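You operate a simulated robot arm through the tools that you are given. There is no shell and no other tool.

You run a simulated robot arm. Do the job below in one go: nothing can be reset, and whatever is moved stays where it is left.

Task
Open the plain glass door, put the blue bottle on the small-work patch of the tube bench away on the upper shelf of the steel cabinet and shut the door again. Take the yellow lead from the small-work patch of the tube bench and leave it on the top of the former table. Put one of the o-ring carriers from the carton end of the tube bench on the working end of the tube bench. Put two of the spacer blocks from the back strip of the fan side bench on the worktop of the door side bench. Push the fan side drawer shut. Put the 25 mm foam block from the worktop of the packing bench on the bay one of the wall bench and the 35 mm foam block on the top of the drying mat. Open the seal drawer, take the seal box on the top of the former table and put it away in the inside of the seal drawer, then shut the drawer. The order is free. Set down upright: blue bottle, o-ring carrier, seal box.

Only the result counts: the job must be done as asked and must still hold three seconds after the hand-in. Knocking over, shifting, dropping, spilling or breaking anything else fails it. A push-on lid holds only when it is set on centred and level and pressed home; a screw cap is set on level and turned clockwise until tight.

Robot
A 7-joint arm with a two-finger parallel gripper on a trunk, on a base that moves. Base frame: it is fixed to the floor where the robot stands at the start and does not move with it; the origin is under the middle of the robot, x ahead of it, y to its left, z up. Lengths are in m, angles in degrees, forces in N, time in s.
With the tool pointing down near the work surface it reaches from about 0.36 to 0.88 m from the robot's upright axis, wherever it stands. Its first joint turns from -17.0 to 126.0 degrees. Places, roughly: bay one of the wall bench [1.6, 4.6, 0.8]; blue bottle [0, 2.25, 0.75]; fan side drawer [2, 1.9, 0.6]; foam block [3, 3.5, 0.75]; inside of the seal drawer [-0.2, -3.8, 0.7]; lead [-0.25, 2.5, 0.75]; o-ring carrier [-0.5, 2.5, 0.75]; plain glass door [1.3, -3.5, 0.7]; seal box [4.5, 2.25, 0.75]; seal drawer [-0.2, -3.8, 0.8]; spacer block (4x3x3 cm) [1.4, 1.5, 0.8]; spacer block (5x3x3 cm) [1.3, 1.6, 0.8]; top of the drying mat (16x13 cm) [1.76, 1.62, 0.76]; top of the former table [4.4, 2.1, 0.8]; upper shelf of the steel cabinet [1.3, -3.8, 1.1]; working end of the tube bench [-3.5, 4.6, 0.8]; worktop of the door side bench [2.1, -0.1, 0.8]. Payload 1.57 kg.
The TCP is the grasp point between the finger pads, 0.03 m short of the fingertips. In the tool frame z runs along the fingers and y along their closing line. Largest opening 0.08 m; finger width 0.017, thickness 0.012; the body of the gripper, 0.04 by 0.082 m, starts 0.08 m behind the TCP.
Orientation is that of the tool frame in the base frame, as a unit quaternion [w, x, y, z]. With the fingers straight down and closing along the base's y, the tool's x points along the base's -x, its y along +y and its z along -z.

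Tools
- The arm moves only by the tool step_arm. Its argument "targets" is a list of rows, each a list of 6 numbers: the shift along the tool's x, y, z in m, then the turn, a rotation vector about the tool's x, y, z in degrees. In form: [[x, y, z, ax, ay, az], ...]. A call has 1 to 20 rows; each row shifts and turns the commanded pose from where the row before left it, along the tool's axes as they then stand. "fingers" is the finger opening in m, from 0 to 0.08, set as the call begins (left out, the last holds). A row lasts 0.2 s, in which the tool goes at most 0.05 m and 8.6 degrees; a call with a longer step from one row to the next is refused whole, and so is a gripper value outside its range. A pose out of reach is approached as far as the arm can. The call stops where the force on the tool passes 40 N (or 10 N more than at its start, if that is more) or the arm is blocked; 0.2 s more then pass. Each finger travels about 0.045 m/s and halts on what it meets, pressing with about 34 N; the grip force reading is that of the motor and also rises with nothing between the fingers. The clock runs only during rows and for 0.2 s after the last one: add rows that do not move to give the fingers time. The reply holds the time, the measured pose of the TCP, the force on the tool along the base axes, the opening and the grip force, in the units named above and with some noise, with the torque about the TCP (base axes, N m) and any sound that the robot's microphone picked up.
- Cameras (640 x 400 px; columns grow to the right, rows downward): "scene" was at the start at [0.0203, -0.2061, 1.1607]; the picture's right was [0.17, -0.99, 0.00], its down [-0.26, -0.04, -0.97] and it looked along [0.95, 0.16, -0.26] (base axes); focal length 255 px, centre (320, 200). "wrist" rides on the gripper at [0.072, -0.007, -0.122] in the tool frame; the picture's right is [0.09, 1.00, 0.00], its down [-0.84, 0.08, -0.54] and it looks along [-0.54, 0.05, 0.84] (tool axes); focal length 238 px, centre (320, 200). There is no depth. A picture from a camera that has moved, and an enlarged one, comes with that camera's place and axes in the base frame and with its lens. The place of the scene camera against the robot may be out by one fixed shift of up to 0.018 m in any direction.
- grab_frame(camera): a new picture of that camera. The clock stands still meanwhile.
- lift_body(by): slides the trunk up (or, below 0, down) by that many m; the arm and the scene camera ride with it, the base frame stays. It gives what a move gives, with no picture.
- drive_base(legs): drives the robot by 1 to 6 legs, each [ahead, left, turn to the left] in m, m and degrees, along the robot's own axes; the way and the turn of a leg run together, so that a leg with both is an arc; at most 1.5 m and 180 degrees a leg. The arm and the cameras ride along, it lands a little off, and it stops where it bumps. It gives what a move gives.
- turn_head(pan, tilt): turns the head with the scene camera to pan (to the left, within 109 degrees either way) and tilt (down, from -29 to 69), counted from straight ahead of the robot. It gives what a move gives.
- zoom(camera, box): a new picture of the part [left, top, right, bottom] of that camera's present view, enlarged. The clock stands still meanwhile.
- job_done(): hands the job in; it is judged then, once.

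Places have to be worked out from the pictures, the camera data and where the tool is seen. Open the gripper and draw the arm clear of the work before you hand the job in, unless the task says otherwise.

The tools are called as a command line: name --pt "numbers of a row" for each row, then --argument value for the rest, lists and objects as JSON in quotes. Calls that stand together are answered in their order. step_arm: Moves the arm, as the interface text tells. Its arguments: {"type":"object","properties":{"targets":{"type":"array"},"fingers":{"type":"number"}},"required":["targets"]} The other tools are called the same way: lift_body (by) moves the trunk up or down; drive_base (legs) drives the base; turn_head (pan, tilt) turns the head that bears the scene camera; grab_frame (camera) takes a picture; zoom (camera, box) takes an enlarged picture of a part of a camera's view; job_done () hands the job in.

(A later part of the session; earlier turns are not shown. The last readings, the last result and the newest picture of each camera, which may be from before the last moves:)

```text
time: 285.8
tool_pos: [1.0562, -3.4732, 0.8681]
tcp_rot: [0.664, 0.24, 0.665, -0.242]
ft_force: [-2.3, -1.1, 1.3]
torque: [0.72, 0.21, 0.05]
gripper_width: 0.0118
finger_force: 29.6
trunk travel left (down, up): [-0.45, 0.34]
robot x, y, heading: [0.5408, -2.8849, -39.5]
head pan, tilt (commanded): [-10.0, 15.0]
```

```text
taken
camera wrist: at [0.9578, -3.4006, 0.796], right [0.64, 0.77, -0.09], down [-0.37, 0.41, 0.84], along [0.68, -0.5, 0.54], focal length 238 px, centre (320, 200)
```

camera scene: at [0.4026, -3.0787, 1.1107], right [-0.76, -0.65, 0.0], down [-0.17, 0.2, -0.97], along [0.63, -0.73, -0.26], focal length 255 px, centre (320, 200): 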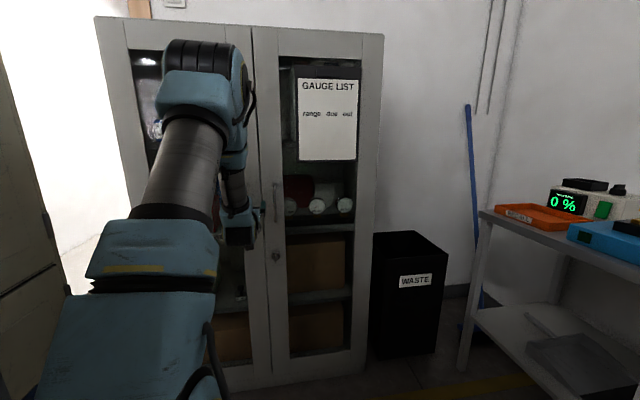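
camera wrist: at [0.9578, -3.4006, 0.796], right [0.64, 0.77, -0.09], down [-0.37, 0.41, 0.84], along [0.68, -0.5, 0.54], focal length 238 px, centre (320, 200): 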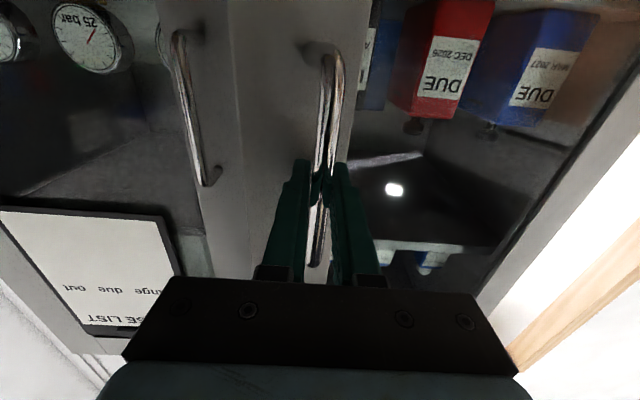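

The door follows. I continue along the arc to about 35°.

step_arm --pt "0 0.0071 -0.0158 0 0 0" --pt "0 0.0071 -0.0158 0 0 0" --pt "0 0.0084 -0.0151 0 0 0" --pt "0 0.0083 -0.0151 0 0 0" --pt "0 0.0097 -0.0144 0 0 0" --pt "0 0.0097 -0.0143 0 0 0" --pt "0 0.0108 -0.0135 0 0 0" --pt "0 0.0108 -0.0135 0 0 0"

grab_frame --camera "wrist"

grab_frame --camera "scene"

```text
time: 287.5
tool_pos: [1.0165, -3.3658, 0.868]
tcp_rot: [0.662, 0.246, 0.663, -0.248]
ft_force: [-6.8, -2.2, 5.9]
torque: [0.6, -0.03, -0.01]
gripper_width: 0.0119
finger_force: 29.3
out of reach, approached as far as the arm can: row 7, 8
trunk travel left (down, up): [-0.45, 0.34]
robot x, y, heading: [0.5396, -2.891, -39.8]
head pan, tilt (commanded): [-10.0, 15.0]
stopped in row 8: the force on the tool passed its limit at 48 N (the readings are from after the stop); the commanded pose is now the measured one
```

```text
taken
camera wrist: at [0.92, -3.2906, 0.7958], right [0.65, 0.75, -0.1], down [-0.36, 0.42, 0.84], along [0.67, -0.51, 0.54], focal length 238 px, centre (320, 200)
```

wrist: 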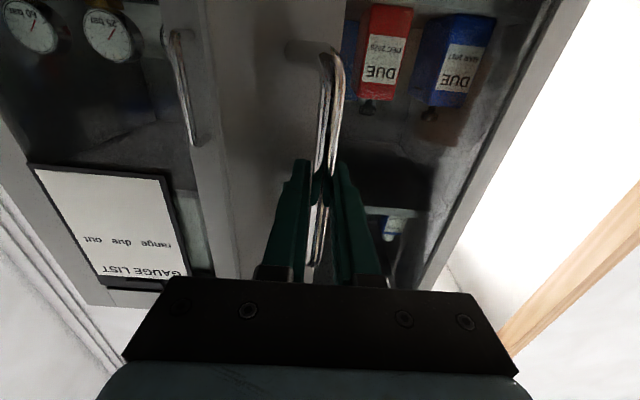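

```text
taken
camera scene: at [0.4016, -3.0784, 1.1107], right [-0.76, -0.65, 0.0], down [-0.17, 0.2, -0.97], along [0.63, -0.73, -0.26], focal length 255 px, centre (320, 200)
```

scene: 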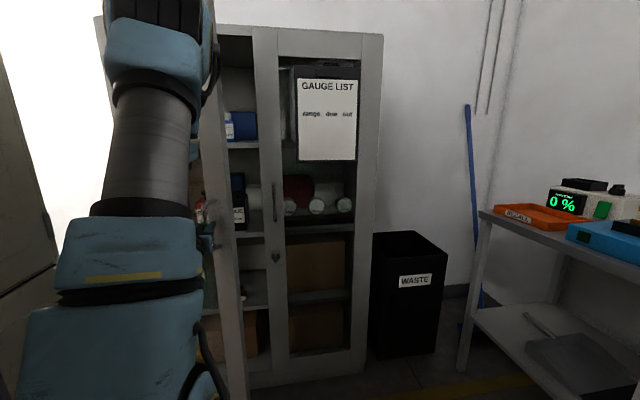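

The door is ~30° open, and the arm is at its inner limit. I release the handle, back off the base, and will push the door on from its inner edge.

step_arm --pt "0 0 0 0 0 0" --pt "0 0 0 0 0 0" --pt "0 0 0 0 0 0" --pt "0 0 0 0 0 0" --fingers 0.05

drive_base --legs '[[-0.15, 0, 0], [0, 0.1, 0]]'

grab_frame --camera "wrist"

grab_frame --camera "scene"

```text
time: 288.5
tool_pos: [1.0168, -3.3643, 0.8668]
tcp_rot: [0.662, 0.245, 0.664, -0.248]
ft_force: [-0.4, -0.3, 0.4]
torque: [0.01, 0.03, 0.0]
gripper_width: 0.0498
finger_force: 0.1
trunk travel left (down, up): [-0.45, 0.34]
robot x, y, heading: [0.5414, -2.8881, -39.5]
head pan, tilt (commanded): [-10.0, 15.0]
```

```text
time: 290.6
tool_pos: [0.967, -3.1895, 0.8668]
tcp_rot: [0.662, 0.245, 0.663, -0.248]
ft_force: [-0.7, -0.1, 1.2]
torque: [-0.02, 0.0, 0.0]
gripper_width: 0.0501
finger_force: 0.0
trunk travel left (down, up): [-0.45, 0.34]
robot x, y, heading: [0.4902, -2.7142, -39.1]
head pan, tilt (commanded): [-10.0, 15.0]
```

```text
taken
camera wrist: at [0.8684, -3.1165, 0.7953], right [0.65, 0.75, -0.1], down [-0.36, 0.41, 0.84], along [0.67, -0.51, 0.54], focal length 238 px, centre (320, 200)
```

wrist: 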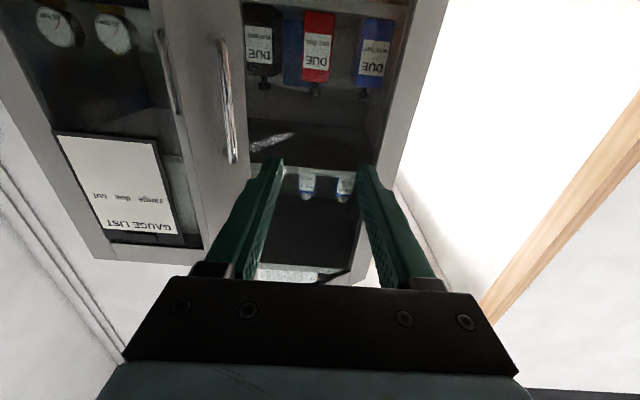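

```text
taken
camera scene: at [0.3498, -2.9049, 1.1107], right [-0.76, -0.65, 0.0], down [-0.17, 0.2, -0.97], along [0.63, -0.73, -0.26], focal length 255 px, centre (320, 200)
```

scene: 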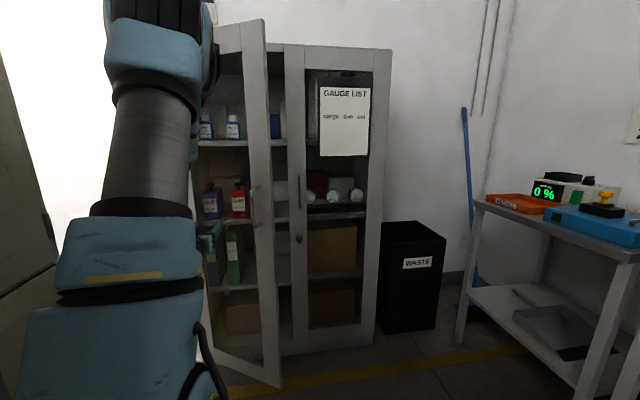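

The door's free edge is at u≈2.96, v≈-2.00. I close the fingers, move right of that edge, and reach past it to get behind the door.

step_arm --pt "0 -0.0456 0 0 0 0" --pt "0 -0.0456 0 0 0 0" --pt "0 -0.0456 0 0 0 0" --pt "0 -0.0456 0 0 0 0" --pt "0 -0.0456 0 0 0 0" --pt "0 -0.003 0.047 0 0 0" --pt "0 -0.003 0.047 0 0 0" --pt "0 0 0.047 0 0 0" --pt "0 0 0.047 0 0 0" --pt "0 0 0.047 0 0 0" --pt "0 0 0 0 0 0" --fingers 0

grab_frame --camera "wrist"

grab_frame --camera "scene"

```text
time: 293.0
tool_pos: [0.9996, -3.528, 0.868]
tcp_rot: [0.662, 0.245, 0.664, -0.248]
ft_force: [-0.5, -0.4, -0.2]
torque: [0.0, 0.05, -0.02]
gripper_width: 0.0001
finger_force: 21.0
out of reach, approached as far as the arm can: row 1
trunk travel left (down, up): [-0.45, 0.34]
robot x, y, heading: [0.4876, -2.7163, -39.3]
head pan, tilt (commanded): [-10.0, 15.0]
```

```text
taken
camera wrist: at [0.9027, -3.4547, 0.7958], right [0.65, 0.75, -0.1], down [-0.36, 0.41, 0.84], along [0.67, -0.51, 0.54], focal length 238 px, centre (320, 200)
```

wrist: 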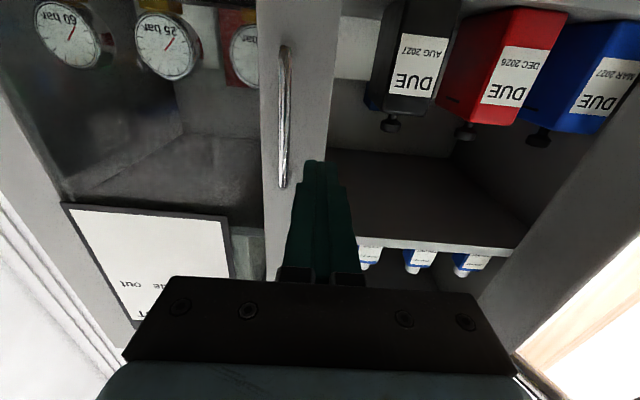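

```text
taken
camera scene: at [0.3498, -2.9049, 1.1107], right [-0.76, -0.65, 0.0], down [-0.17, 0.2, -0.97], along [0.63, -0.73, -0.26], focal length 255 px, centre (320, 200)
```

scene: 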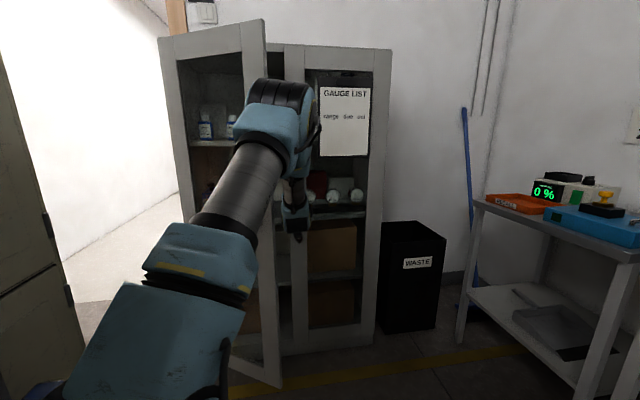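

The fingers are behind the door. I push it open along its arc, toward the left and back.

step_arm --pt "0 0.033 -0.004 0 0 0" --pt "0 0.033 -0.004 0 0 0" --pt "0 0.034 -0.004 0 0 0" --pt "0 0.017 -0.029 0 0 0" --pt "0 0.017 -0.029 0 0 0" --pt "0 0.022 -0.0257 0 0 0" --pt "0 0.022 -0.0257 0 0 0" --pt "0 0.0258 -0.0212 0 0 0" --pt "0 0.0258 -0.0212 0 0 0"

grab_frame --camera "scene"

```text
time: 293.7
tool_pos: [1.0261, -3.4791, 0.8661]
tcp_rot: [0.658, 0.252, 0.661, -0.257]
ft_force: [0.3, 0.2, 0.7]
torque: [-0.01, 0.0, -0.01]
gripper_width: 0.0
finger_force: 21.1
trunk travel left (down, up): [-0.45, 0.34]
robot x, y, heading: [0.4888, -2.7128, -39.7]
head pan, tilt (commanded): [-10.0, 15.0]
stopped in row 3: the force on the tool passed its limit at 57 N (the readings are from after the stop); the commanded pose is now the measured one
```

```text
taken
camera scene: at [0.3493, -2.9049, 1.1107], right [-0.76, -0.65, 0.0], down [-0.17, 0.2, -0.97], along [0.63, -0.73, -0.26], focal length 255 px, centre (320, 200)
```

scene: 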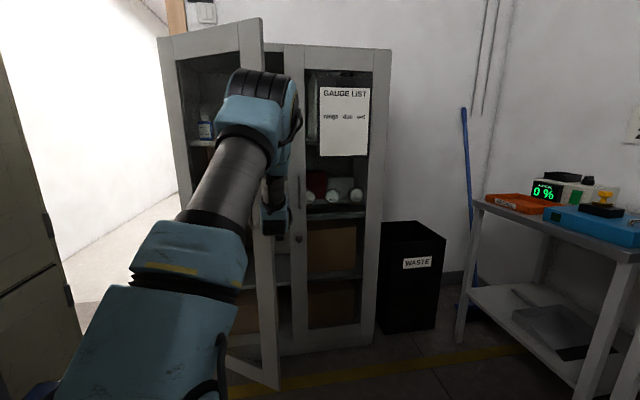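

The tool met the door edge with too much speed (it stopped itself on force). I push on more slowly along the arc.

step_arm --pt "0 0.0063 -0.0108 0 0 0" --pt "0 0.0063 -0.0108 0 0 0" --pt "0 0.0063 -0.0108 0 0 0" --pt "0 0.0063 -0.0108 0 0 0" --pt "0 0.0063 -0.0108 0 0 0" --pt "0 0.0063 -0.0108 0 0 0" --pt "0 0.0081 -0.0096 0 0 0" --pt "0 0.0081 -0.0096 0 0 0" --pt "0 0.0081 -0.0096 0 0 0" --pt "0 0.0081 -0.0096 0 0 0" --pt "0 0.0081 -0.0096 0 0 0" --pt "0 0.0081 -0.0096 0 0 0" --pt "0 0.0097 -0.008 0 0 0" --pt "0 0.0097 -0.008 0 0 0" --pt "0 0.0097 -0.008 0 0 0" --pt "0 0.0097 -0.008 0 0 0" --pt "0 0.0097 -0.008 0 0 0" --pt "0 0.0097 -0.008 0 0 0"

grab_frame --camera "scene"

```text
time: 297.5
tool_pos: [0.9969, -3.2598, 0.8641]
tcp_rot: [0.658, 0.252, 0.661, -0.256]
ft_force: [0.0, -0.4, -0.5]
torque: [-0.01, -0.01, -0.02]
gripper_width: 0.0
finger_force: 21.6
trunk travel left (down, up): [-0.45, 0.34]
robot x, y, heading: [0.4846, -2.7171, -39.5]
head pan, tilt (commanded): [-10.0, 15.0]
```

```text
taken
camera scene: at [0.3493, -2.9049, 1.1107], right [-0.76, -0.65, 0.0], down [-0.17, 0.2, -0.97], along [0.63, -0.73, -0.26], focal length 255 px, centre (320, 200)
```

scene: 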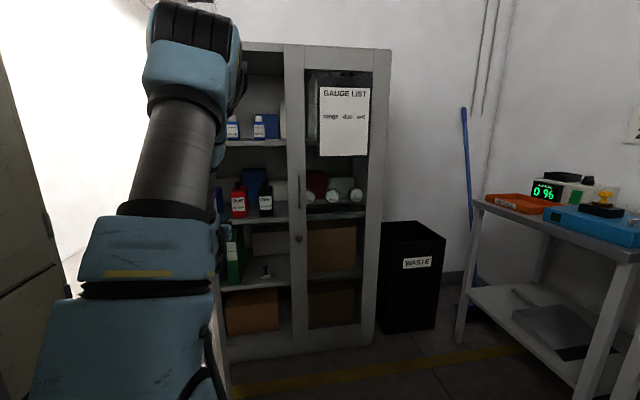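

The door gives way freely; I continue to about 85°.

step_arm --pt "0 0.0093 -0.0053 0 0 0" --pt "0 0.0093 -0.0053 0 0 0" --pt "0 0.0093 -0.0053 0 0 0" --pt "0 0.0093 -0.0053 0 0 0" --pt "0 0.0093 -0.0053 0 0 0" --pt "0 0.0093 -0.0053 0 0 0" --pt "0 0.0093 -0.0053 0 0 0" --pt "0 0.0101 -0.0036 0 0 0" --pt "0 0.0101 -0.0036 0 0 0" --pt "0 0.0101 -0.0036 0 0 0" --pt "0 0.0101 -0.0036 0 0 0" --pt "0 0.0101 -0.0036 0 0 0" --pt "0 0.0101 -0.0036 0 0 0" --pt "0 0.0101 -0.0036 0 0 0" --pt "0 0.0092 -0.002 0 0 0" --pt "0 0.0092 -0.002 0 0 0" --pt "0 0.0092 -0.002 0 0 0" --pt "0 0.0092 -0.002 0 0 0"

grab_frame --camera "wrist"

grab_frame --camera "scene"

```text
time: 301.3
tool_pos: [1.0608, -3.085, 0.865]
tcp_rot: [0.659, 0.252, 0.661, -0.255]
ft_force: [0.3, 0.2, 1.3]
torque: [-0.02, 0.02, 0.04]
gripper_width: 0.0
finger_force: 21.8
trunk travel left (down, up): [-0.45, 0.34]
robot x, y, heading: [0.4857, -2.7133, -39.4]
head pan, tilt (commanded): [-10.0, 15.0]
```

```text
taken
camera wrist: at [0.9648, -3.008, 0.7934], right [0.67, 0.74, -0.1], down [-0.35, 0.42, 0.84], along [0.66, -0.52, 0.54], focal length 238 px, centre (320, 200)
```

wrist: 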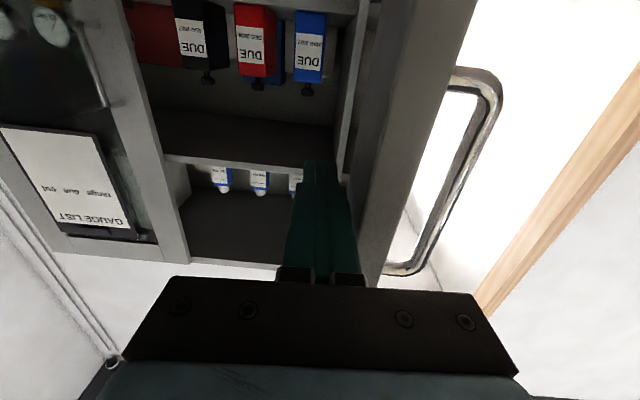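

```text
taken
camera scene: at [0.3493, -2.9049, 1.1107], right [-0.76, -0.65, 0.0], down [-0.17, 0.2, -0.97], along [0.63, -0.73, -0.26], focal length 255 px, centre (320, 200)
```

scene: 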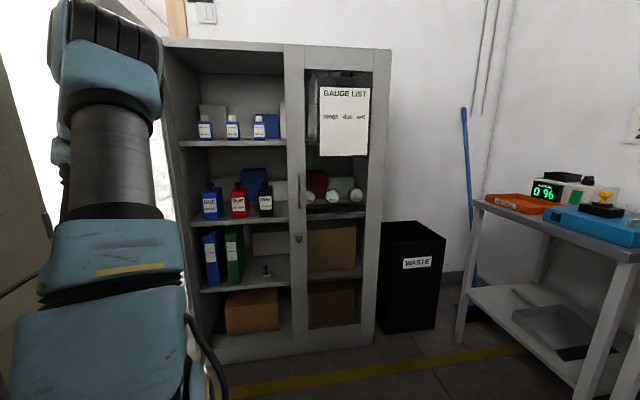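

The door stands fully open. I zoom in on the upper shelf to find the free place for the bottle.

zoom --camera "scene" --box '[160, 40, 320, 240]'

zoom --camera "wrist" --box '[160, 100, 400, 250]'

```text
2.00 times, centred on (240, 140) of scene
camera zoom: at [0.3493, -2.9049, 1.1107], right [-0.76, -0.65, 0.0], down [-0.17, 0.2, -0.97], along [0.63, -0.73, -0.26], focal length 510 px, centre (480, 320)
```

zoom: 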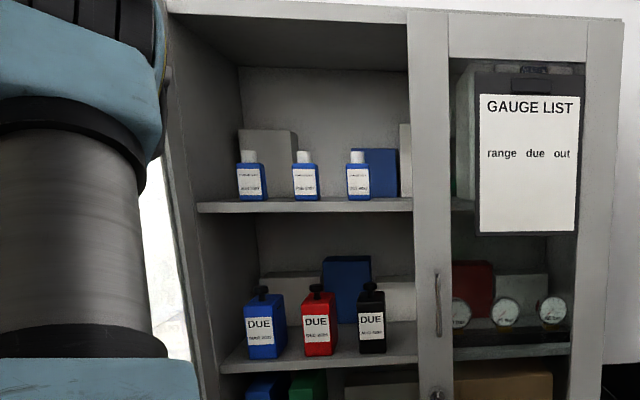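

```text
2.67 times, centred on (280, 175) of wrist
camera zoom: at [0.9648, -3.008, 0.7934], right [0.67, 0.74, -0.1], down [-0.35, 0.42, 0.84], along [0.66, -0.52, 0.54], focal length 636 px, centre (427, 267)
```

zoom: 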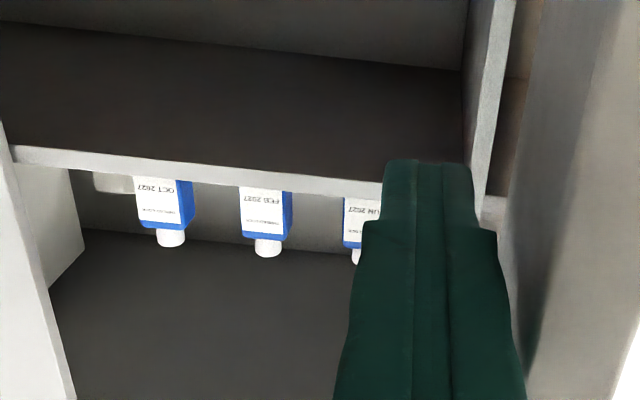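

The upper shelf has three small bottles along its front. I raise the trunk to see the shelf's depth from above.

lift_body --by 0.33

grab_frame --camera "scene"

zoom --camera "scene" --box '[160, 100, 400, 250]'

grab_frame --camera "wrist"

```text
time: 304.5
tool_pos: [1.0604, -3.0849, 1.1957]
tcp_rot: [0.658, 0.254, 0.661, -0.258]
ft_force: [-0.1, -0.2, 0.0]
torque: [0.02, -0.02, 0.02]
gripper_width: 0.0004
finger_force: 21.7
trunk travel left (down, up): [-0.78, 0.01]
robot x, y, heading: [0.4908, -2.7128, -39.4]
head pan, tilt (commanded): [-10.0, 15.0]
```

```text
taken
camera scene: at [0.3494, -2.9049, 1.4407], right [-0.76, -0.65, 0.0], down [-0.17, 0.2, -0.97], along [0.63, -0.73, -0.26], focal length 255 px, centre (320, 200)
```

scene: 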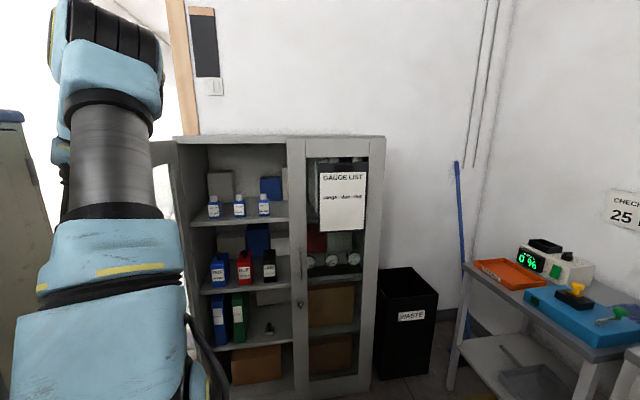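

```text
2.67 times, centred on (280, 175) of scene
camera zoom: at [0.3494, -2.9049, 1.4407], right [-0.76, -0.65, 0.0], down [-0.17, 0.2, -0.97], along [0.63, -0.73, -0.26], focal length 680 px, centre (427, 267)
```

zoom: 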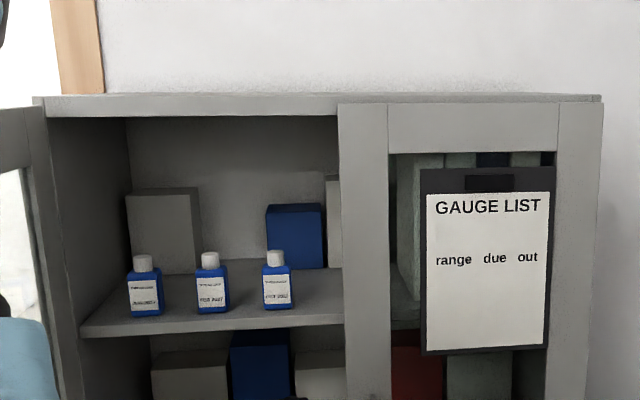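

```text
taken
camera wrist: at [0.9647, -3.0081, 1.1233], right [0.67, 0.74, -0.1], down [-0.35, 0.42, 0.84], along [0.66, -0.52, 0.54], focal length 238 px, centre (320, 200)
```

wrist: 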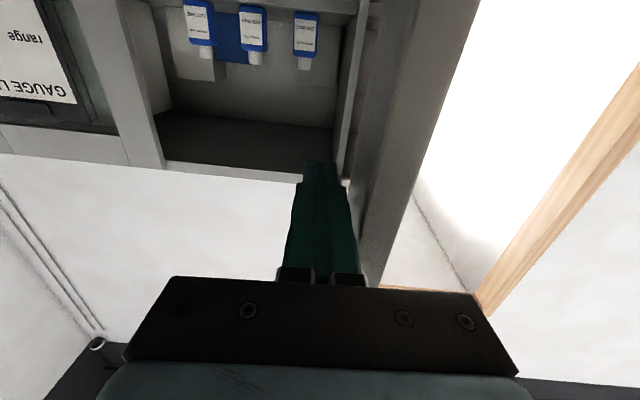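

The shelf has a free space right of the third bottle (about u≈3.33, v≈-2.07). That is for later; now I fold the tool down again and turn the robot to face the seal drawer bench.

step_arm --pt "0 -0.045 0 0 0 0" --pt "0 -0.045 0 0 0 0" --pt "0 -0.045 0 0 0 0" --pt "0 0 0 0 8.2 0" --pt "0 0 0 0 8.2 0" --pt "0 0 0 0 8.2 0" --pt "0 0 0 0 8.2 0" --pt "0 0 0 0 8.2 0" --pt "0 0 0 0 8.2 0" --pt "0 0 0 0 8.2 0" --pt "0 0 0 0 8.2 0" --pt "0 0 0 0 8.2 0" --pt "0 0 0 0 8.1 0" --pt "0 0 0 0 8.1 0" --pt "0.045 0 0 0 0 0" --pt "0.045 0 0 0 0 0"

drive_base --legs '[[0, 0, -90.2]]'

turn_head --pan 0 --tilt 30

grab_frame --camera "scene"

```text
time: 307.9
tool_pos: [0.902, -3.1246, 1.1952]
tcp_rot: [-0.002, 0.361, 0.933, -0.002]
ft_force: [0.0, -0.4, -0.3]
torque: [0.01, 0.03, 0.03]
gripper_width: 0.0
finger_force: 21.2
trunk travel left (down, up): [-0.78, 0.01]
robot x, y, heading: [0.4889, -2.7122, -39.5]
head pan, tilt (commanded): [-10.0, 15.0]
```

```text
time: 312.2
tool_pos: [0.0809, -3.1291, 1.1938]
tcp_rot: [-0.003, 0.914, 0.405, -0.001]
ft_force: [-0.6, 0.6, 0.9]
torque: [-0.03, 0.02, 0.02]
gripper_width: 0.0
finger_force: 20.9
trunk travel left (down, up): [-0.78, 0.01]
robot x, y, heading: [0.4861, -2.7156, -129.8]
head pan, tilt (commanded): [-10.0, 15.0]
```

```text
time: 312.9
tool_pos: [0.0807, -3.1294, 1.1966]
tcp_rot: [-0.003, 0.914, 0.405, -0.002]
ft_force: [1.0, 0.0, -0.6]
torque: [-0.01, 0.01, -0.03]
gripper_width: 0.0
finger_force: 21.6
trunk travel left (down, up): [-0.78, 0.01]
robot x, y, heading: [0.4866, -2.7176, -129.8]
head pan, tilt (commanded): [0.0, 30.0]
```

```text
taken
camera scene: at [0.3128, -2.5689, 1.4165], right [-0.77, 0.64, 0.0], down [0.32, 0.38, -0.87], along [-0.55, -0.67, -0.5], focal length 255 px, centre (320, 200)
```

scene: 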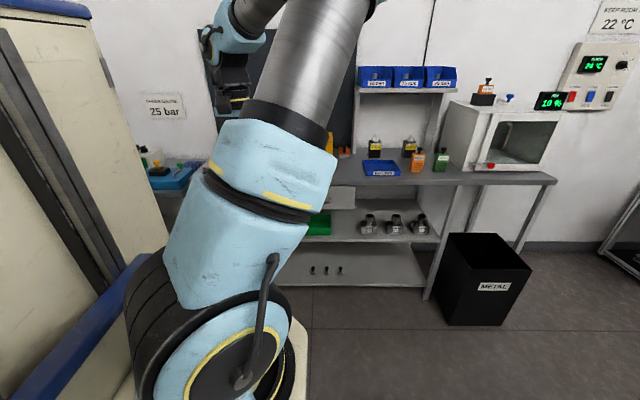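

The drawer lies to my front left. I drive ahead 0.35 m and sidestep left 0.3 m to bring it in front of the arm, clear of the open cabinet door.

drive_base --legs '[[0.35, 0, 0], [0, 0.3, 0]]'

turn_head --pan -5 --tilt 35

grab_frame --camera "scene"

grab_frame --camera "wrist"

```text
time: 316.8
tool_pos: [0.0934, -3.5911, 1.1953]
tcp_rot: [-0.003, 0.914, 0.407, -0.001]
ft_force: [0.5, 0.4, 0.0]
torque: [-0.01, 0.02, 0.0]
gripper_width: 0.0001
finger_force: 21.8
trunk travel left (down, up): [-0.78, 0.01]
robot x, y, heading: [0.5004, -3.1806, -129.3]
head pan, tilt (commanded): [0.0, 30.0]
```

```text
time: 317.5
tool_pos: [0.094, -3.5921, 1.1961]
tcp_rot: [-0.004, 0.914, 0.407, -0.001]
ft_force: [0.2, -0.1, 0.1]
torque: [0.02, -0.03, -0.02]
gripper_width: 0.0
finger_force: 21.7
trunk travel left (down, up): [-0.78, 0.01]
robot x, y, heading: [0.5016, -3.1761, -129.3]
head pan, tilt (commanded): [-5.0, 35.0]
```

```text
taken
camera scene: at [0.3199, -3.0238, 1.4087], right [-0.72, 0.7, 0.0], down [0.4, 0.41, -0.82], along [-0.57, -0.59, -0.57], focal length 255 px, centre (320, 200)
```

scene: 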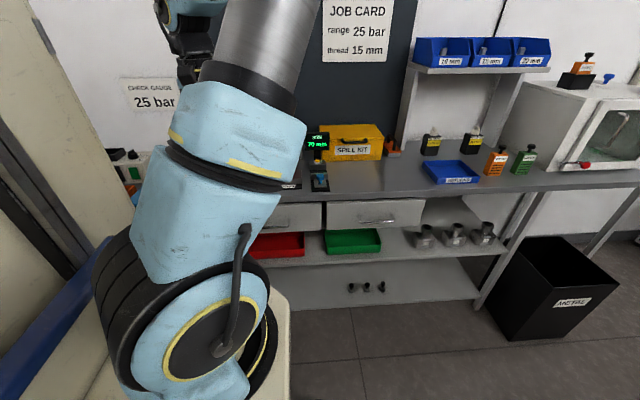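

```text
taken
camera wrist: at [0.1369, -3.5348, 1.3174], right [0.8, -0.6, -0.01], down [-0.5, -0.68, 0.54], along [-0.33, -0.43, -0.84], focal length 238 px, centre (320, 200)
```

wrist: 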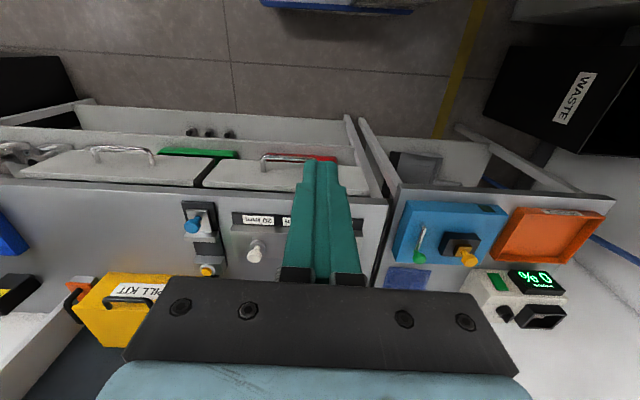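

The wrist camera sees the seal drawer with its bar handle just ahead. I zoom to measure it precisely.

zoom --camera "wrist" --box '[180, 110, 420, 260]'

turn_head --pan 25 --tilt 40

grab_frame --camera "scene"

```text
2.67 times, centred on (300, 185) of wrist
camera zoom: at [0.1369, -3.5348, 1.3174], right [0.8, -0.6, -0.01], down [-0.5, -0.68, 0.54], along [-0.33, -0.43, -0.84], focal length 636 px, centre (373, 240)
```

zoom: 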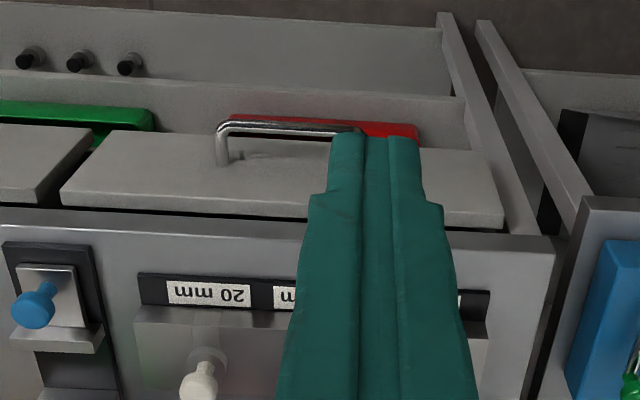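

```text
time: 318.4
tool_pos: [0.0938, -3.5915, 1.1956]
tcp_rot: [-0.003, 0.914, 0.407, 0.0]
ft_force: [-0.2, 0.2, 0.2]
torque: [-0.01, 0.03, 0.0]
gripper_width: 0.0
finger_force: 20.8
trunk travel left (down, up): [-0.78, 0.01]
robot x, y, heading: [0.5025, -3.178, -129.3]
head pan, tilt (commanded): [25.0, 40.0]
```

```text
taken
camera scene: at [0.3603, -3.0431, 1.4011], right [-0.97, 0.25, 0.0], down [0.16, 0.62, -0.77], along [-0.19, -0.74, -0.64], focal length 255 px, centre (320, 200)
```

scene: 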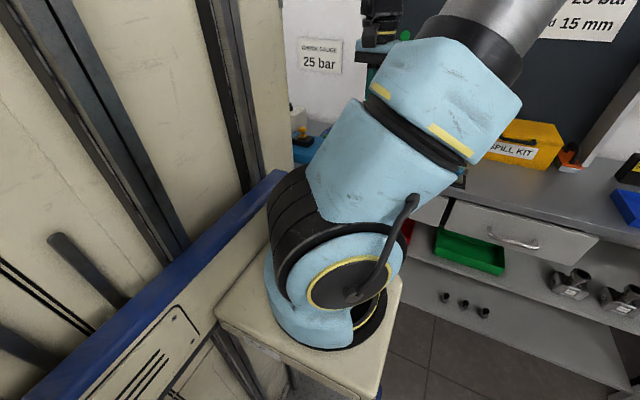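

The bar handle runs along the drawer at about u 2.19–2.40, v≈-2.93, z≈0.65–0.68. I roll the tool so the fingers close across the bar, tilt it 45° forward, and lower the trunk.

step_arm --pt "0 0 0 0 0 8.2" --pt "0 0 0 0 0 8.2" --pt "0 0 0 0 0 8.2" --pt "0 0 0 0 0 8.2" --pt "0 0 0 0 0 8.2" --pt "0 0 0 0 0 8.2" --pt "0 0 0 0 0 8.2" --pt "0 0 0 0 0 8.2" --pt "0 0 0 0 0 8.2" --pt "0 0 0 0 0 8.2" --pt "0 0 0 0 0 5.6" --pt "0 0 0 -7.5 0 0" --pt "0 0 0 -7.5 0 0" --pt "0 0 0 -7.5 0 0" --pt "0 0 0 -7.5 0 0" --pt "0 0 0 -7.5 0 0" --pt "0 0 0 -7.5 0 0" --fingers 0.04

lift_body --by -0.4

grab_frame --camera "wrist"

turn_head --pan -25 --tilt 30

grab_frame --camera "scene"

```text
time: 322.1
tool_pos: [0.0939, -3.592, 1.1955]
tcp_rot: [0.359, 0.87, -0.312, -0.132]
ft_force: [-0.8, -0.1, -0.4]
torque: [0.0, -0.02, -0.01]
gripper_width: 0.04
finger_force: 0.1
trunk travel left (down, up): [-0.78, 0.01]
robot x, y, heading: [0.502, -3.1749, -129.3]
head pan, tilt (commanded): [25.0, 40.0]
```

```text
time: 325.9
tool_pos: [0.0938, -3.5911, 0.7959]
tcp_rot: [0.358, 0.87, -0.312, -0.132]
ft_force: [-0.1, -0.1, 0.1]
torque: [-0.05, 0.01, 0.0]
gripper_width: 0.04
finger_force: 0.1
trunk travel left (down, up): [-0.38, 0.41]
robot x, y, heading: [0.498, -3.1767, -129.3]
head pan, tilt (commanded): [25.0, 40.0]
```

```text
taken
camera wrist: at [0.207, -3.5681, 0.8763], right [-0.37, -0.6, 0.7], down [-0.43, 0.78, 0.44], along [-0.82, -0.14, -0.56], focal length 238 px, centre (320, 200)
```

wrist: 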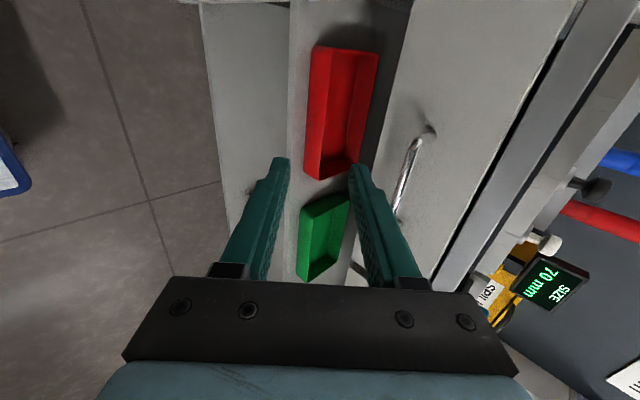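

```text
time: 327.1
tool_pos: [0.0939, -3.5921, 0.7954]
tcp_rot: [0.358, 0.87, -0.312, -0.132]
ft_force: [-0.2, 0.2, -0.2]
torque: [-0.02, 0.01, 0.01]
gripper_width: 0.0401
finger_force: 0.1
trunk travel left (down, up): [-0.38, 0.41]
robot x, y, heading: [0.5026, -3.1777, -129.0]
head pan, tilt (commanded): [-25.0, 30.0]
```

```text
taken
camera scene: at [0.3, -3.0, 1.0165], right [-0.43, 0.9, 0.0], down [0.45, 0.22, -0.87], along [-0.78, -0.38, -0.5], focal length 255 px, centre (320, 200)
```

scene: 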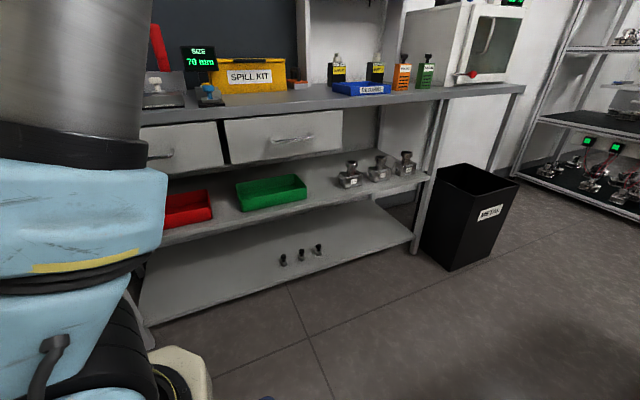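

Combining the three views, the bar is at v≈-2.87, z≈0.78, spanning u≈2.22–2.36 (the bench is higher than I assumed). I move to a pre-grasp point 6 cm up and back from it along the tool axis.

step_arm --pt "-0.0237 0.034 0.0203 0 0 0" --pt "-0.0237 0.034 0.0203 0 0 0" --pt "-0.0236 0.0339 0.0202 0 0 0" --pt "0 0 0 0 0 0" --fingers 0.03

grab_frame --camera "wrist"

grab_frame --camera "scene"

```text
time: 328.1
tool_pos: [-0.0344, -3.6332, 0.8246]
tcp_rot: [0.359, 0.87, -0.312, -0.132]
ft_force: [-0.4, 0.5, -0.4]
torque: [-0.03, -0.01, 0.0]
gripper_width: 0.0299
finger_force: 0.0
trunk travel left (down, up): [-0.38, 0.41]
robot x, y, heading: [0.4988, -3.1781, -129.4]
head pan, tilt (commanded): [-25.0, 30.0]
```

```text
taken
camera wrist: at [0.079, -3.6101, 0.9063], right [-0.37, -0.6, 0.7], down [-0.43, 0.78, 0.44], along [-0.82, -0.14, -0.56], focal length 238 px, centre (320, 200)
```

wrist: 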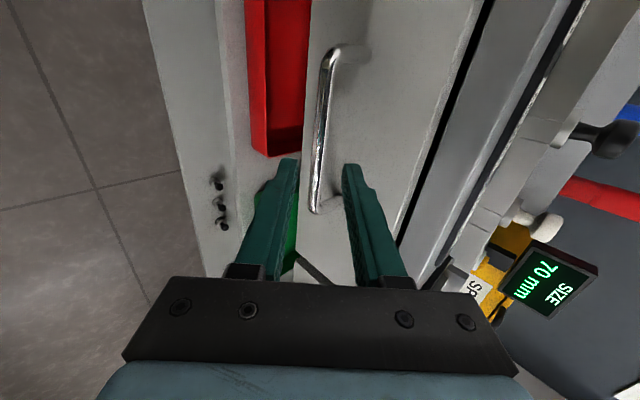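

```text
taken
camera scene: at [0.3, -2.9999, 1.0165], right [-0.43, 0.9, 0.0], down [0.45, 0.22, -0.87], along [-0.78, -0.38, -0.5], focal length 255 px, centre (320, 200)
```

scene: 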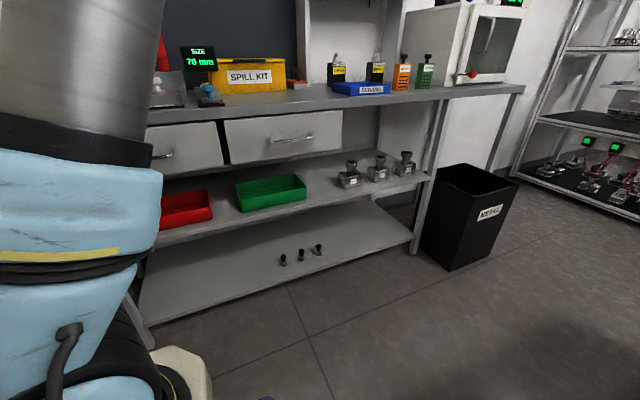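

The bar is centred between the fingers, 5.6 cm ahead along the tool axis. I advance 4 cm and close.

step_arm --pt "0 0 0.015 0 0 0" --pt "0 0 0.015 0 0 0" --pt "0 0 0.01 0 0 0" --pt "0 0 0 0 0 0"

step_arm --pt "0 0 0 0 0 0" --pt "0 0 0 0 0 0" --pt "0 0 0 0 0 0" --fingers 0

grab_frame --camera "wrist"

```text
time: 329.1
tool_pos: [-0.0519, -3.656, 0.7947]
tcp_rot: [0.358, 0.87, -0.313, -0.132]
ft_force: [-0.5, -0.2, 0.0]
torque: [-0.02, 0.03, 0.0]
gripper_width: 0.0298
finger_force: 0.1
trunk travel left (down, up): [-0.38, 0.41]
robot x, y, heading: [0.4986, -3.1759, -129.1]
head pan, tilt (commanded): [-25.0, 30.0]
```

```text
time: 329.9
tool_pos: [-0.0521, -3.656, 0.7962]
tcp_rot: [0.358, 0.87, -0.312, -0.132]
ft_force: [-0.6, -0.7, 0.4]
torque: [-0.11, -0.07, -0.08]
gripper_width: 0.0116
finger_force: 29.2
trunk travel left (down, up): [-0.38, 0.41]
robot x, y, heading: [0.498, -3.1766, -129.4]
head pan, tilt (commanded): [-25.0, 30.0]
```

```text
taken
camera wrist: at [0.0612, -3.6328, 0.8772], right [-0.37, -0.6, 0.7], down [-0.43, 0.78, 0.44], along [-0.82, -0.14, -0.56], focal length 238 px, centre (320, 200)
```

wrist: 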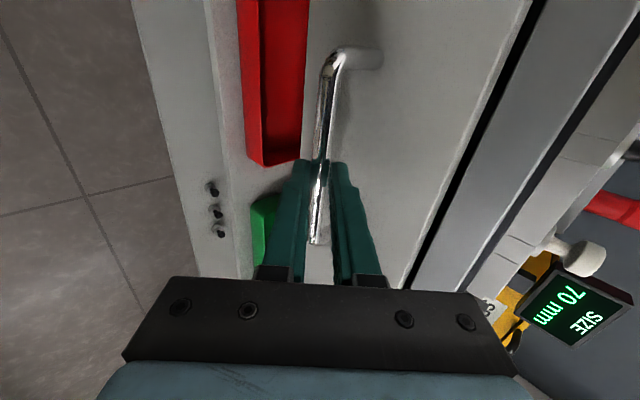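

The bar is gripped. I pull the drawer out with the arm along the room's v direction, gently.

step_arm --pt "0 -0.0106 -0.0106 0 0 0" --pt "0 -0.0106 -0.0106 0 0 0" --pt "0 -0.0106 -0.0106 0 0 0" --pt "0 -0.0106 -0.0106 0 0 0" --pt "0 -0.0106 -0.0106 0 0 0" --pt "0 -0.0106 -0.0106 0 0 0" --pt "0 -0.0106 -0.0106 0 0 0" --pt "0 -0.0106 -0.0106 0 0 0" --pt "0 -0.0106 -0.0106 0 0 0" --pt "0 -0.0106 -0.0106 0 0 0"

grab_frame --camera "wrist"

grab_frame --camera "scene"

```text
time: 331.6
tool_pos: [0.0325, -3.5814, 0.7951]
tcp_rot: [0.363, 0.875, -0.295, -0.127]
ft_force: [-3.4, 1.5, -1.8]
torque: [-0.08, -0.21, -0.54]
gripper_width: 0.0122
finger_force: 28.8
trunk travel left (down, up): [-0.38, 0.41]
robot x, y, heading: [0.4973, -3.1764, -129.7]
head pan, tilt (commanded): [-25.0, 30.0]
stopped in row 8: the force on the tool passed its limit at 81 N (the readings are from after the stop); the commanded pose is now the measured one
```

```text
taken
camera wrist: at [0.145, -3.5538, 0.8768], right [-0.35, -0.62, 0.71], down [-0.46, 0.77, 0.44], along [-0.82, -0.17, -0.55], focal length 238 px, centre (320, 200)
```

wrist: 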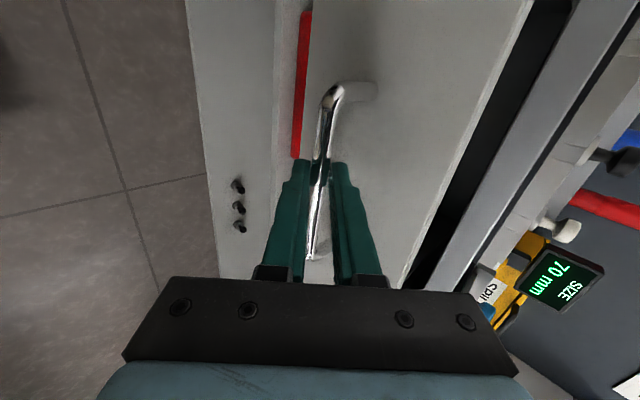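

```text
taken
camera scene: at [0.2996, -2.9994, 1.0165], right [-0.43, 0.9, 0.0], down [0.45, 0.22, -0.87], along [-0.78, -0.37, -0.5], focal length 255 px, centre (320, 200)
```

scene: 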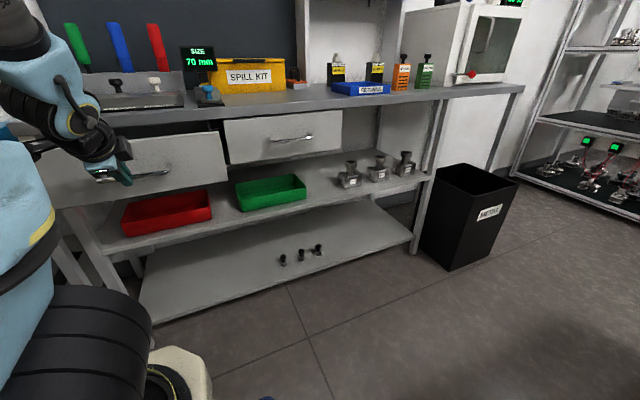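

The drawer is out by 0.11 m; the arm is at its inner limit and the open cabinet door is close behind on the left. I release the bar, slip off it with small trunk and base moves, and will re-grip from further right.

step_arm --pt "0 0 0 0 0 0" --pt "0 0 0 0 0 0" --pt "0 0 0 0 0 0" --fingers 0.055

lift_body --by 0.02

drive_base --legs '[[-0.04, 0, 0]]'

lift_body --by 0.06

drive_base --legs '[[0, -0.22, 0]]'

grab_frame --camera "wrist"

grab_frame --camera "scene"

```text
time: 332.4
tool_pos: [0.0324, -3.5818, 0.797]
tcp_rot: [0.363, 0.875, -0.294, -0.127]
ft_force: [-0.1, 0.9, -0.2]
torque: [0.0, 0.01, 0.01]
gripper_width: 0.0552
finger_force: 0.1
trunk travel left (down, up): [-0.38, 0.41]
robot x, y, heading: [0.5037, -3.1744, -129.4]
head pan, tilt (commanded): [-25.0, 30.0]
```

```text
time: 333.1
tool_pos: [0.0334, -3.5836, 0.8158]
tcp_rot: [0.363, 0.875, -0.295, -0.128]
ft_force: [-0.7, 0.1, 0.2]
torque: [0.03, -0.01, -0.03]
gripper_width: 0.055
finger_force: 0.1
trunk travel left (down, up): [-0.4, 0.39]
robot x, y, heading: [0.4979, -3.1747, -129.5]
head pan, tilt (commanded): [-25.0, 30.0]
```

```text
time: 334.0
tool_pos: [0.0584, -3.5512, 0.8168]
tcp_rot: [0.363, 0.875, -0.294, -0.128]
ft_force: [-0.1, -0.1, -0.2]
torque: [-0.02, -0.01, -0.01]
gripper_width: 0.0548
finger_force: 0.0
trunk travel left (down, up): [-0.4, 0.39]
robot x, y, heading: [0.5252, -3.1444, -129.4]
head pan, tilt (commanded): [-25.0, 30.0]
```

```text
time: 335.0
tool_pos: [0.0589, -3.5517, 0.8761]
tcp_rot: [0.362, 0.875, -0.294, -0.128]
ft_force: [-0.6, -0.4, -0.1]
torque: [0.0, -0.04, 0.02]
gripper_width: 0.055
finger_force: 0.1
trunk travel left (down, up): [-0.46, 0.33]
robot x, y, heading: [0.532, -3.1428, -129.3]
head pan, tilt (commanded): [-25.0, 30.0]
```

```text
time: 336.6
tool_pos: [-0.1113, -3.4111, 0.8761]
tcp_rot: [0.363, 0.875, -0.294, -0.128]
ft_force: [0.3, -0.7, 0.2]
torque: [0.0, 0.0, -0.02]
gripper_width: 0.0549
finger_force: 0.0
trunk travel left (down, up): [-0.46, 0.33]
robot x, y, heading: [0.3552, -3.0065, -129.4]
head pan, tilt (commanded): [-25.0, 30.0]
```

```text
taken
camera wrist: at [0.0011, -3.3832, 0.9568], right [-0.35, -0.62, 0.71], down [-0.46, 0.77, 0.45], along [-0.82, -0.17, -0.55], focal length 238 px, centre (320, 200)
```

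wrist: 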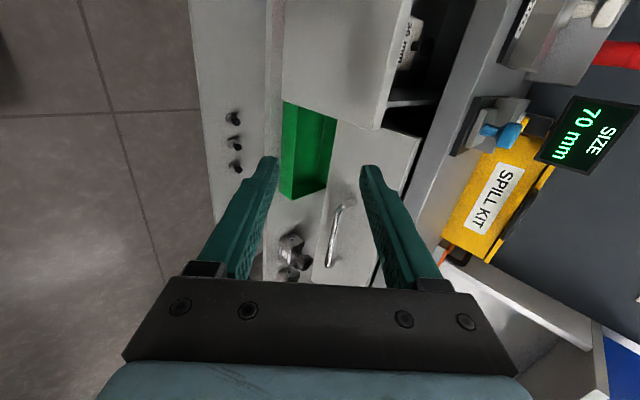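

```text
taken
camera scene: at [0.1557, -2.8287, 1.0965], right [-0.43, 0.9, 0.0], down [0.45, 0.22, -0.87], along [-0.78, -0.37, -0.5], focal length 255 px, centre (320, 200)
```

scene: 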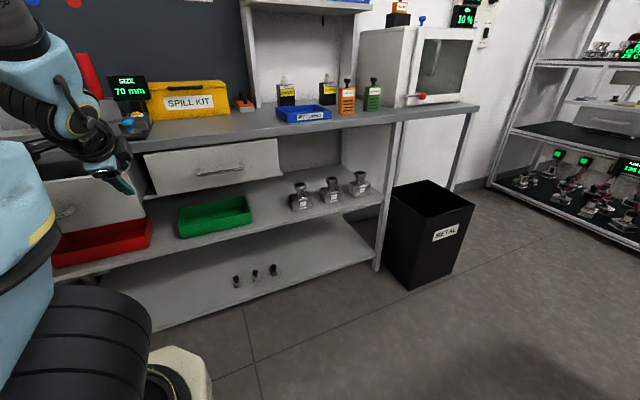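

The drawer stands 0.11 m open. I back up 0.15 m, then move left to a pre-grasp point at the bar's new place (u≈2.29, v≈-2.755).

drive_base --legs '[[-0.15, 0, 0]]'

step_arm --pt "0.0335 0.014 0.0252 0 0 0" --pt "0.0335 0.014 0.0252 0 0 0" --pt "0.0335 0.014 0.0252 0 0 0" --pt "0.0335 0.014 0.0252 0 0 0" --pt "0.0335 0.014 0.0252 0 0 0" --pt "0.0335 0.014 0.0252 0 0 0" --pt "0 0 0 0 0 0" --fingers 0.035

grab_frame --camera "wrist"

```text
time: 338.0
tool_pos: [-0.0154, -3.2956, 0.8769]
tcp_rot: [0.363, 0.875, -0.294, -0.127]
ft_force: [-0.3, 0.7, 0.3]
torque: [0.01, 0.0, -0.04]
gripper_width: 0.0549
finger_force: 0.0
trunk travel left (down, up): [-0.46, 0.33]
robot x, y, heading: [0.4502, -2.8867, -129.5]
head pan, tilt (commanded): [-25.0, 30.0]
```

```text
time: 339.6
tool_pos: [0.0413, -3.5496, 0.8269]
tcp_rot: [0.363, 0.875, -0.293, -0.128]
ft_force: [-0.4, -0.5, -0.2]
torque: [0.02, -0.02, -0.01]
gripper_width: 0.0349
finger_force: 0.0
trunk travel left (down, up): [-0.46, 0.33]
robot x, y, heading: [0.4511, -2.8901, -129.4]
head pan, tilt (commanded): [-25.0, 30.0]
```

```text
taken
camera wrist: at [0.1544, -3.5216, 0.9079], right [-0.35, -0.62, 0.71], down [-0.46, 0.77, 0.45], along [-0.82, -0.17, -0.55], focal length 238 px, centre (320, 200)
```

wrist: 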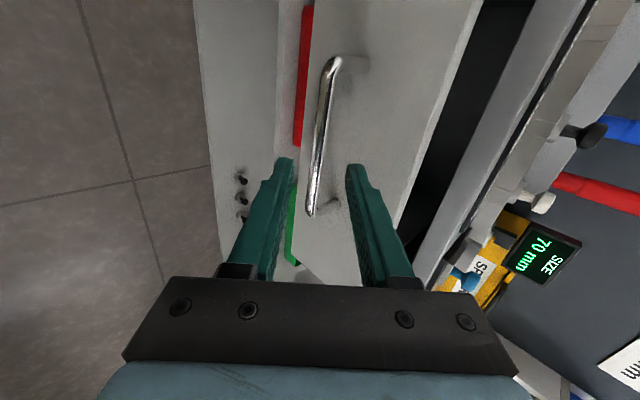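

The bar lies between the fingers again. I advance 4.2 cm and close.

step_arm --pt "0 -0.001 0.015 0 0 0" --pt "0 -0.001 0.015 0 0 0" --pt "0 0 0.012 0 0 0" --pt "0 0 0 0 0 0"

step_arm --pt "0 0 0 0 0 0" --pt "0 0 0 0 0 0" --pt "0 0 0 0 0 0" --fingers 0

```text
time: 340.6
tool_pos: [0.0254, -3.5704, 0.7962]
tcp_rot: [0.362, 0.875, -0.294, -0.128]
ft_force: [0.3, -0.1, 0.1]
torque: [-0.01, 0.02, 0.02]
gripper_width: 0.0349
finger_force: 0.0
trunk travel left (down, up): [-0.46, 0.33]
robot x, y, heading: [0.45, -2.8884, -129.5]
head pan, tilt (commanded): [-25.0, 30.0]
```

```text
time: 341.4
tool_pos: [0.0249, -3.5716, 0.7968]
tcp_rot: [0.363, 0.875, -0.294, -0.128]
ft_force: [-1.0, -0.9, 9.7]
torque: [-0.34, -0.14, -0.35]
gripper_width: 0.0121
finger_force: 27.6
trunk travel left (down, up): [-0.46, 0.33]
robot x, y, heading: [0.4532, -2.8893, -129.5]
head pan, tilt (commanded): [-25.0, 30.0]
```

Gripped. I pull the drawer further by backing the base 0.13 m.

drive_base --legs '[[-0.13, 0, 0]]'

grab_frame --camera "wrist"

grab_frame --camera "scene"

```text
time: 342.7
tool_pos: [0.1096, -3.4711, 0.7972]
tcp_rot: [0.364, 0.875, -0.294, -0.127]
ft_force: [2.8, -3.7, 19.0]
torque: [-0.65, -0.24, -0.12]
gripper_width: 0.0122
finger_force: 28.8
trunk travel left (down, up): [-0.46, 0.33]
robot x, y, heading: [0.5342, -2.7888, -129.4]
head pan, tilt (commanded): [-25.0, 30.0]
```

```text
taken
camera wrist: at [0.2215, -3.4424, 0.8779], right [-0.35, -0.62, 0.71], down [-0.46, 0.77, 0.44], along [-0.82, -0.17, -0.55], focal length 238 px, centre (320, 200)
```

wrist: 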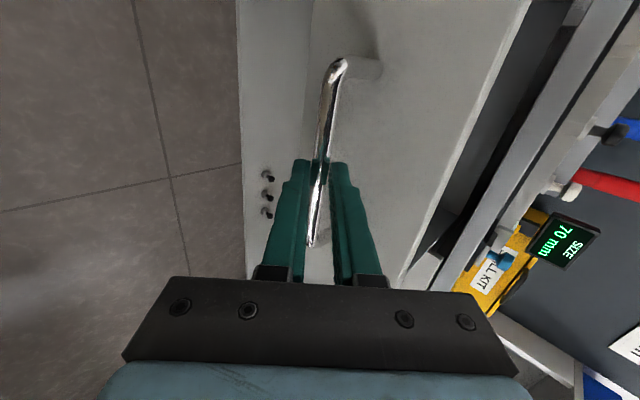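

```text
taken
camera scene: at [0.3344, -2.6115, 1.0966], right [-0.43, 0.9, 0.0], down [0.45, 0.22, -0.87], along [-0.78, -0.37, -0.5], focal length 255 px, centre (320, 200)
```

scene: 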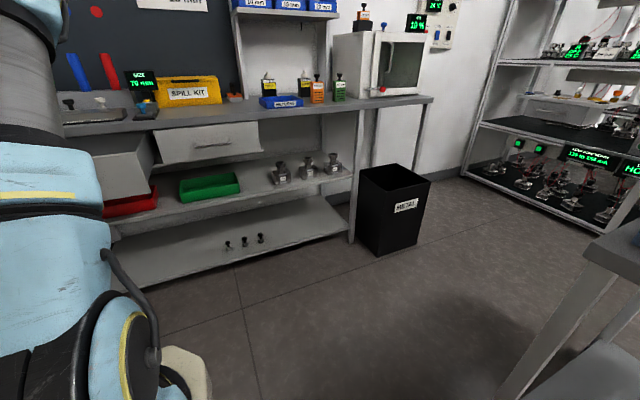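

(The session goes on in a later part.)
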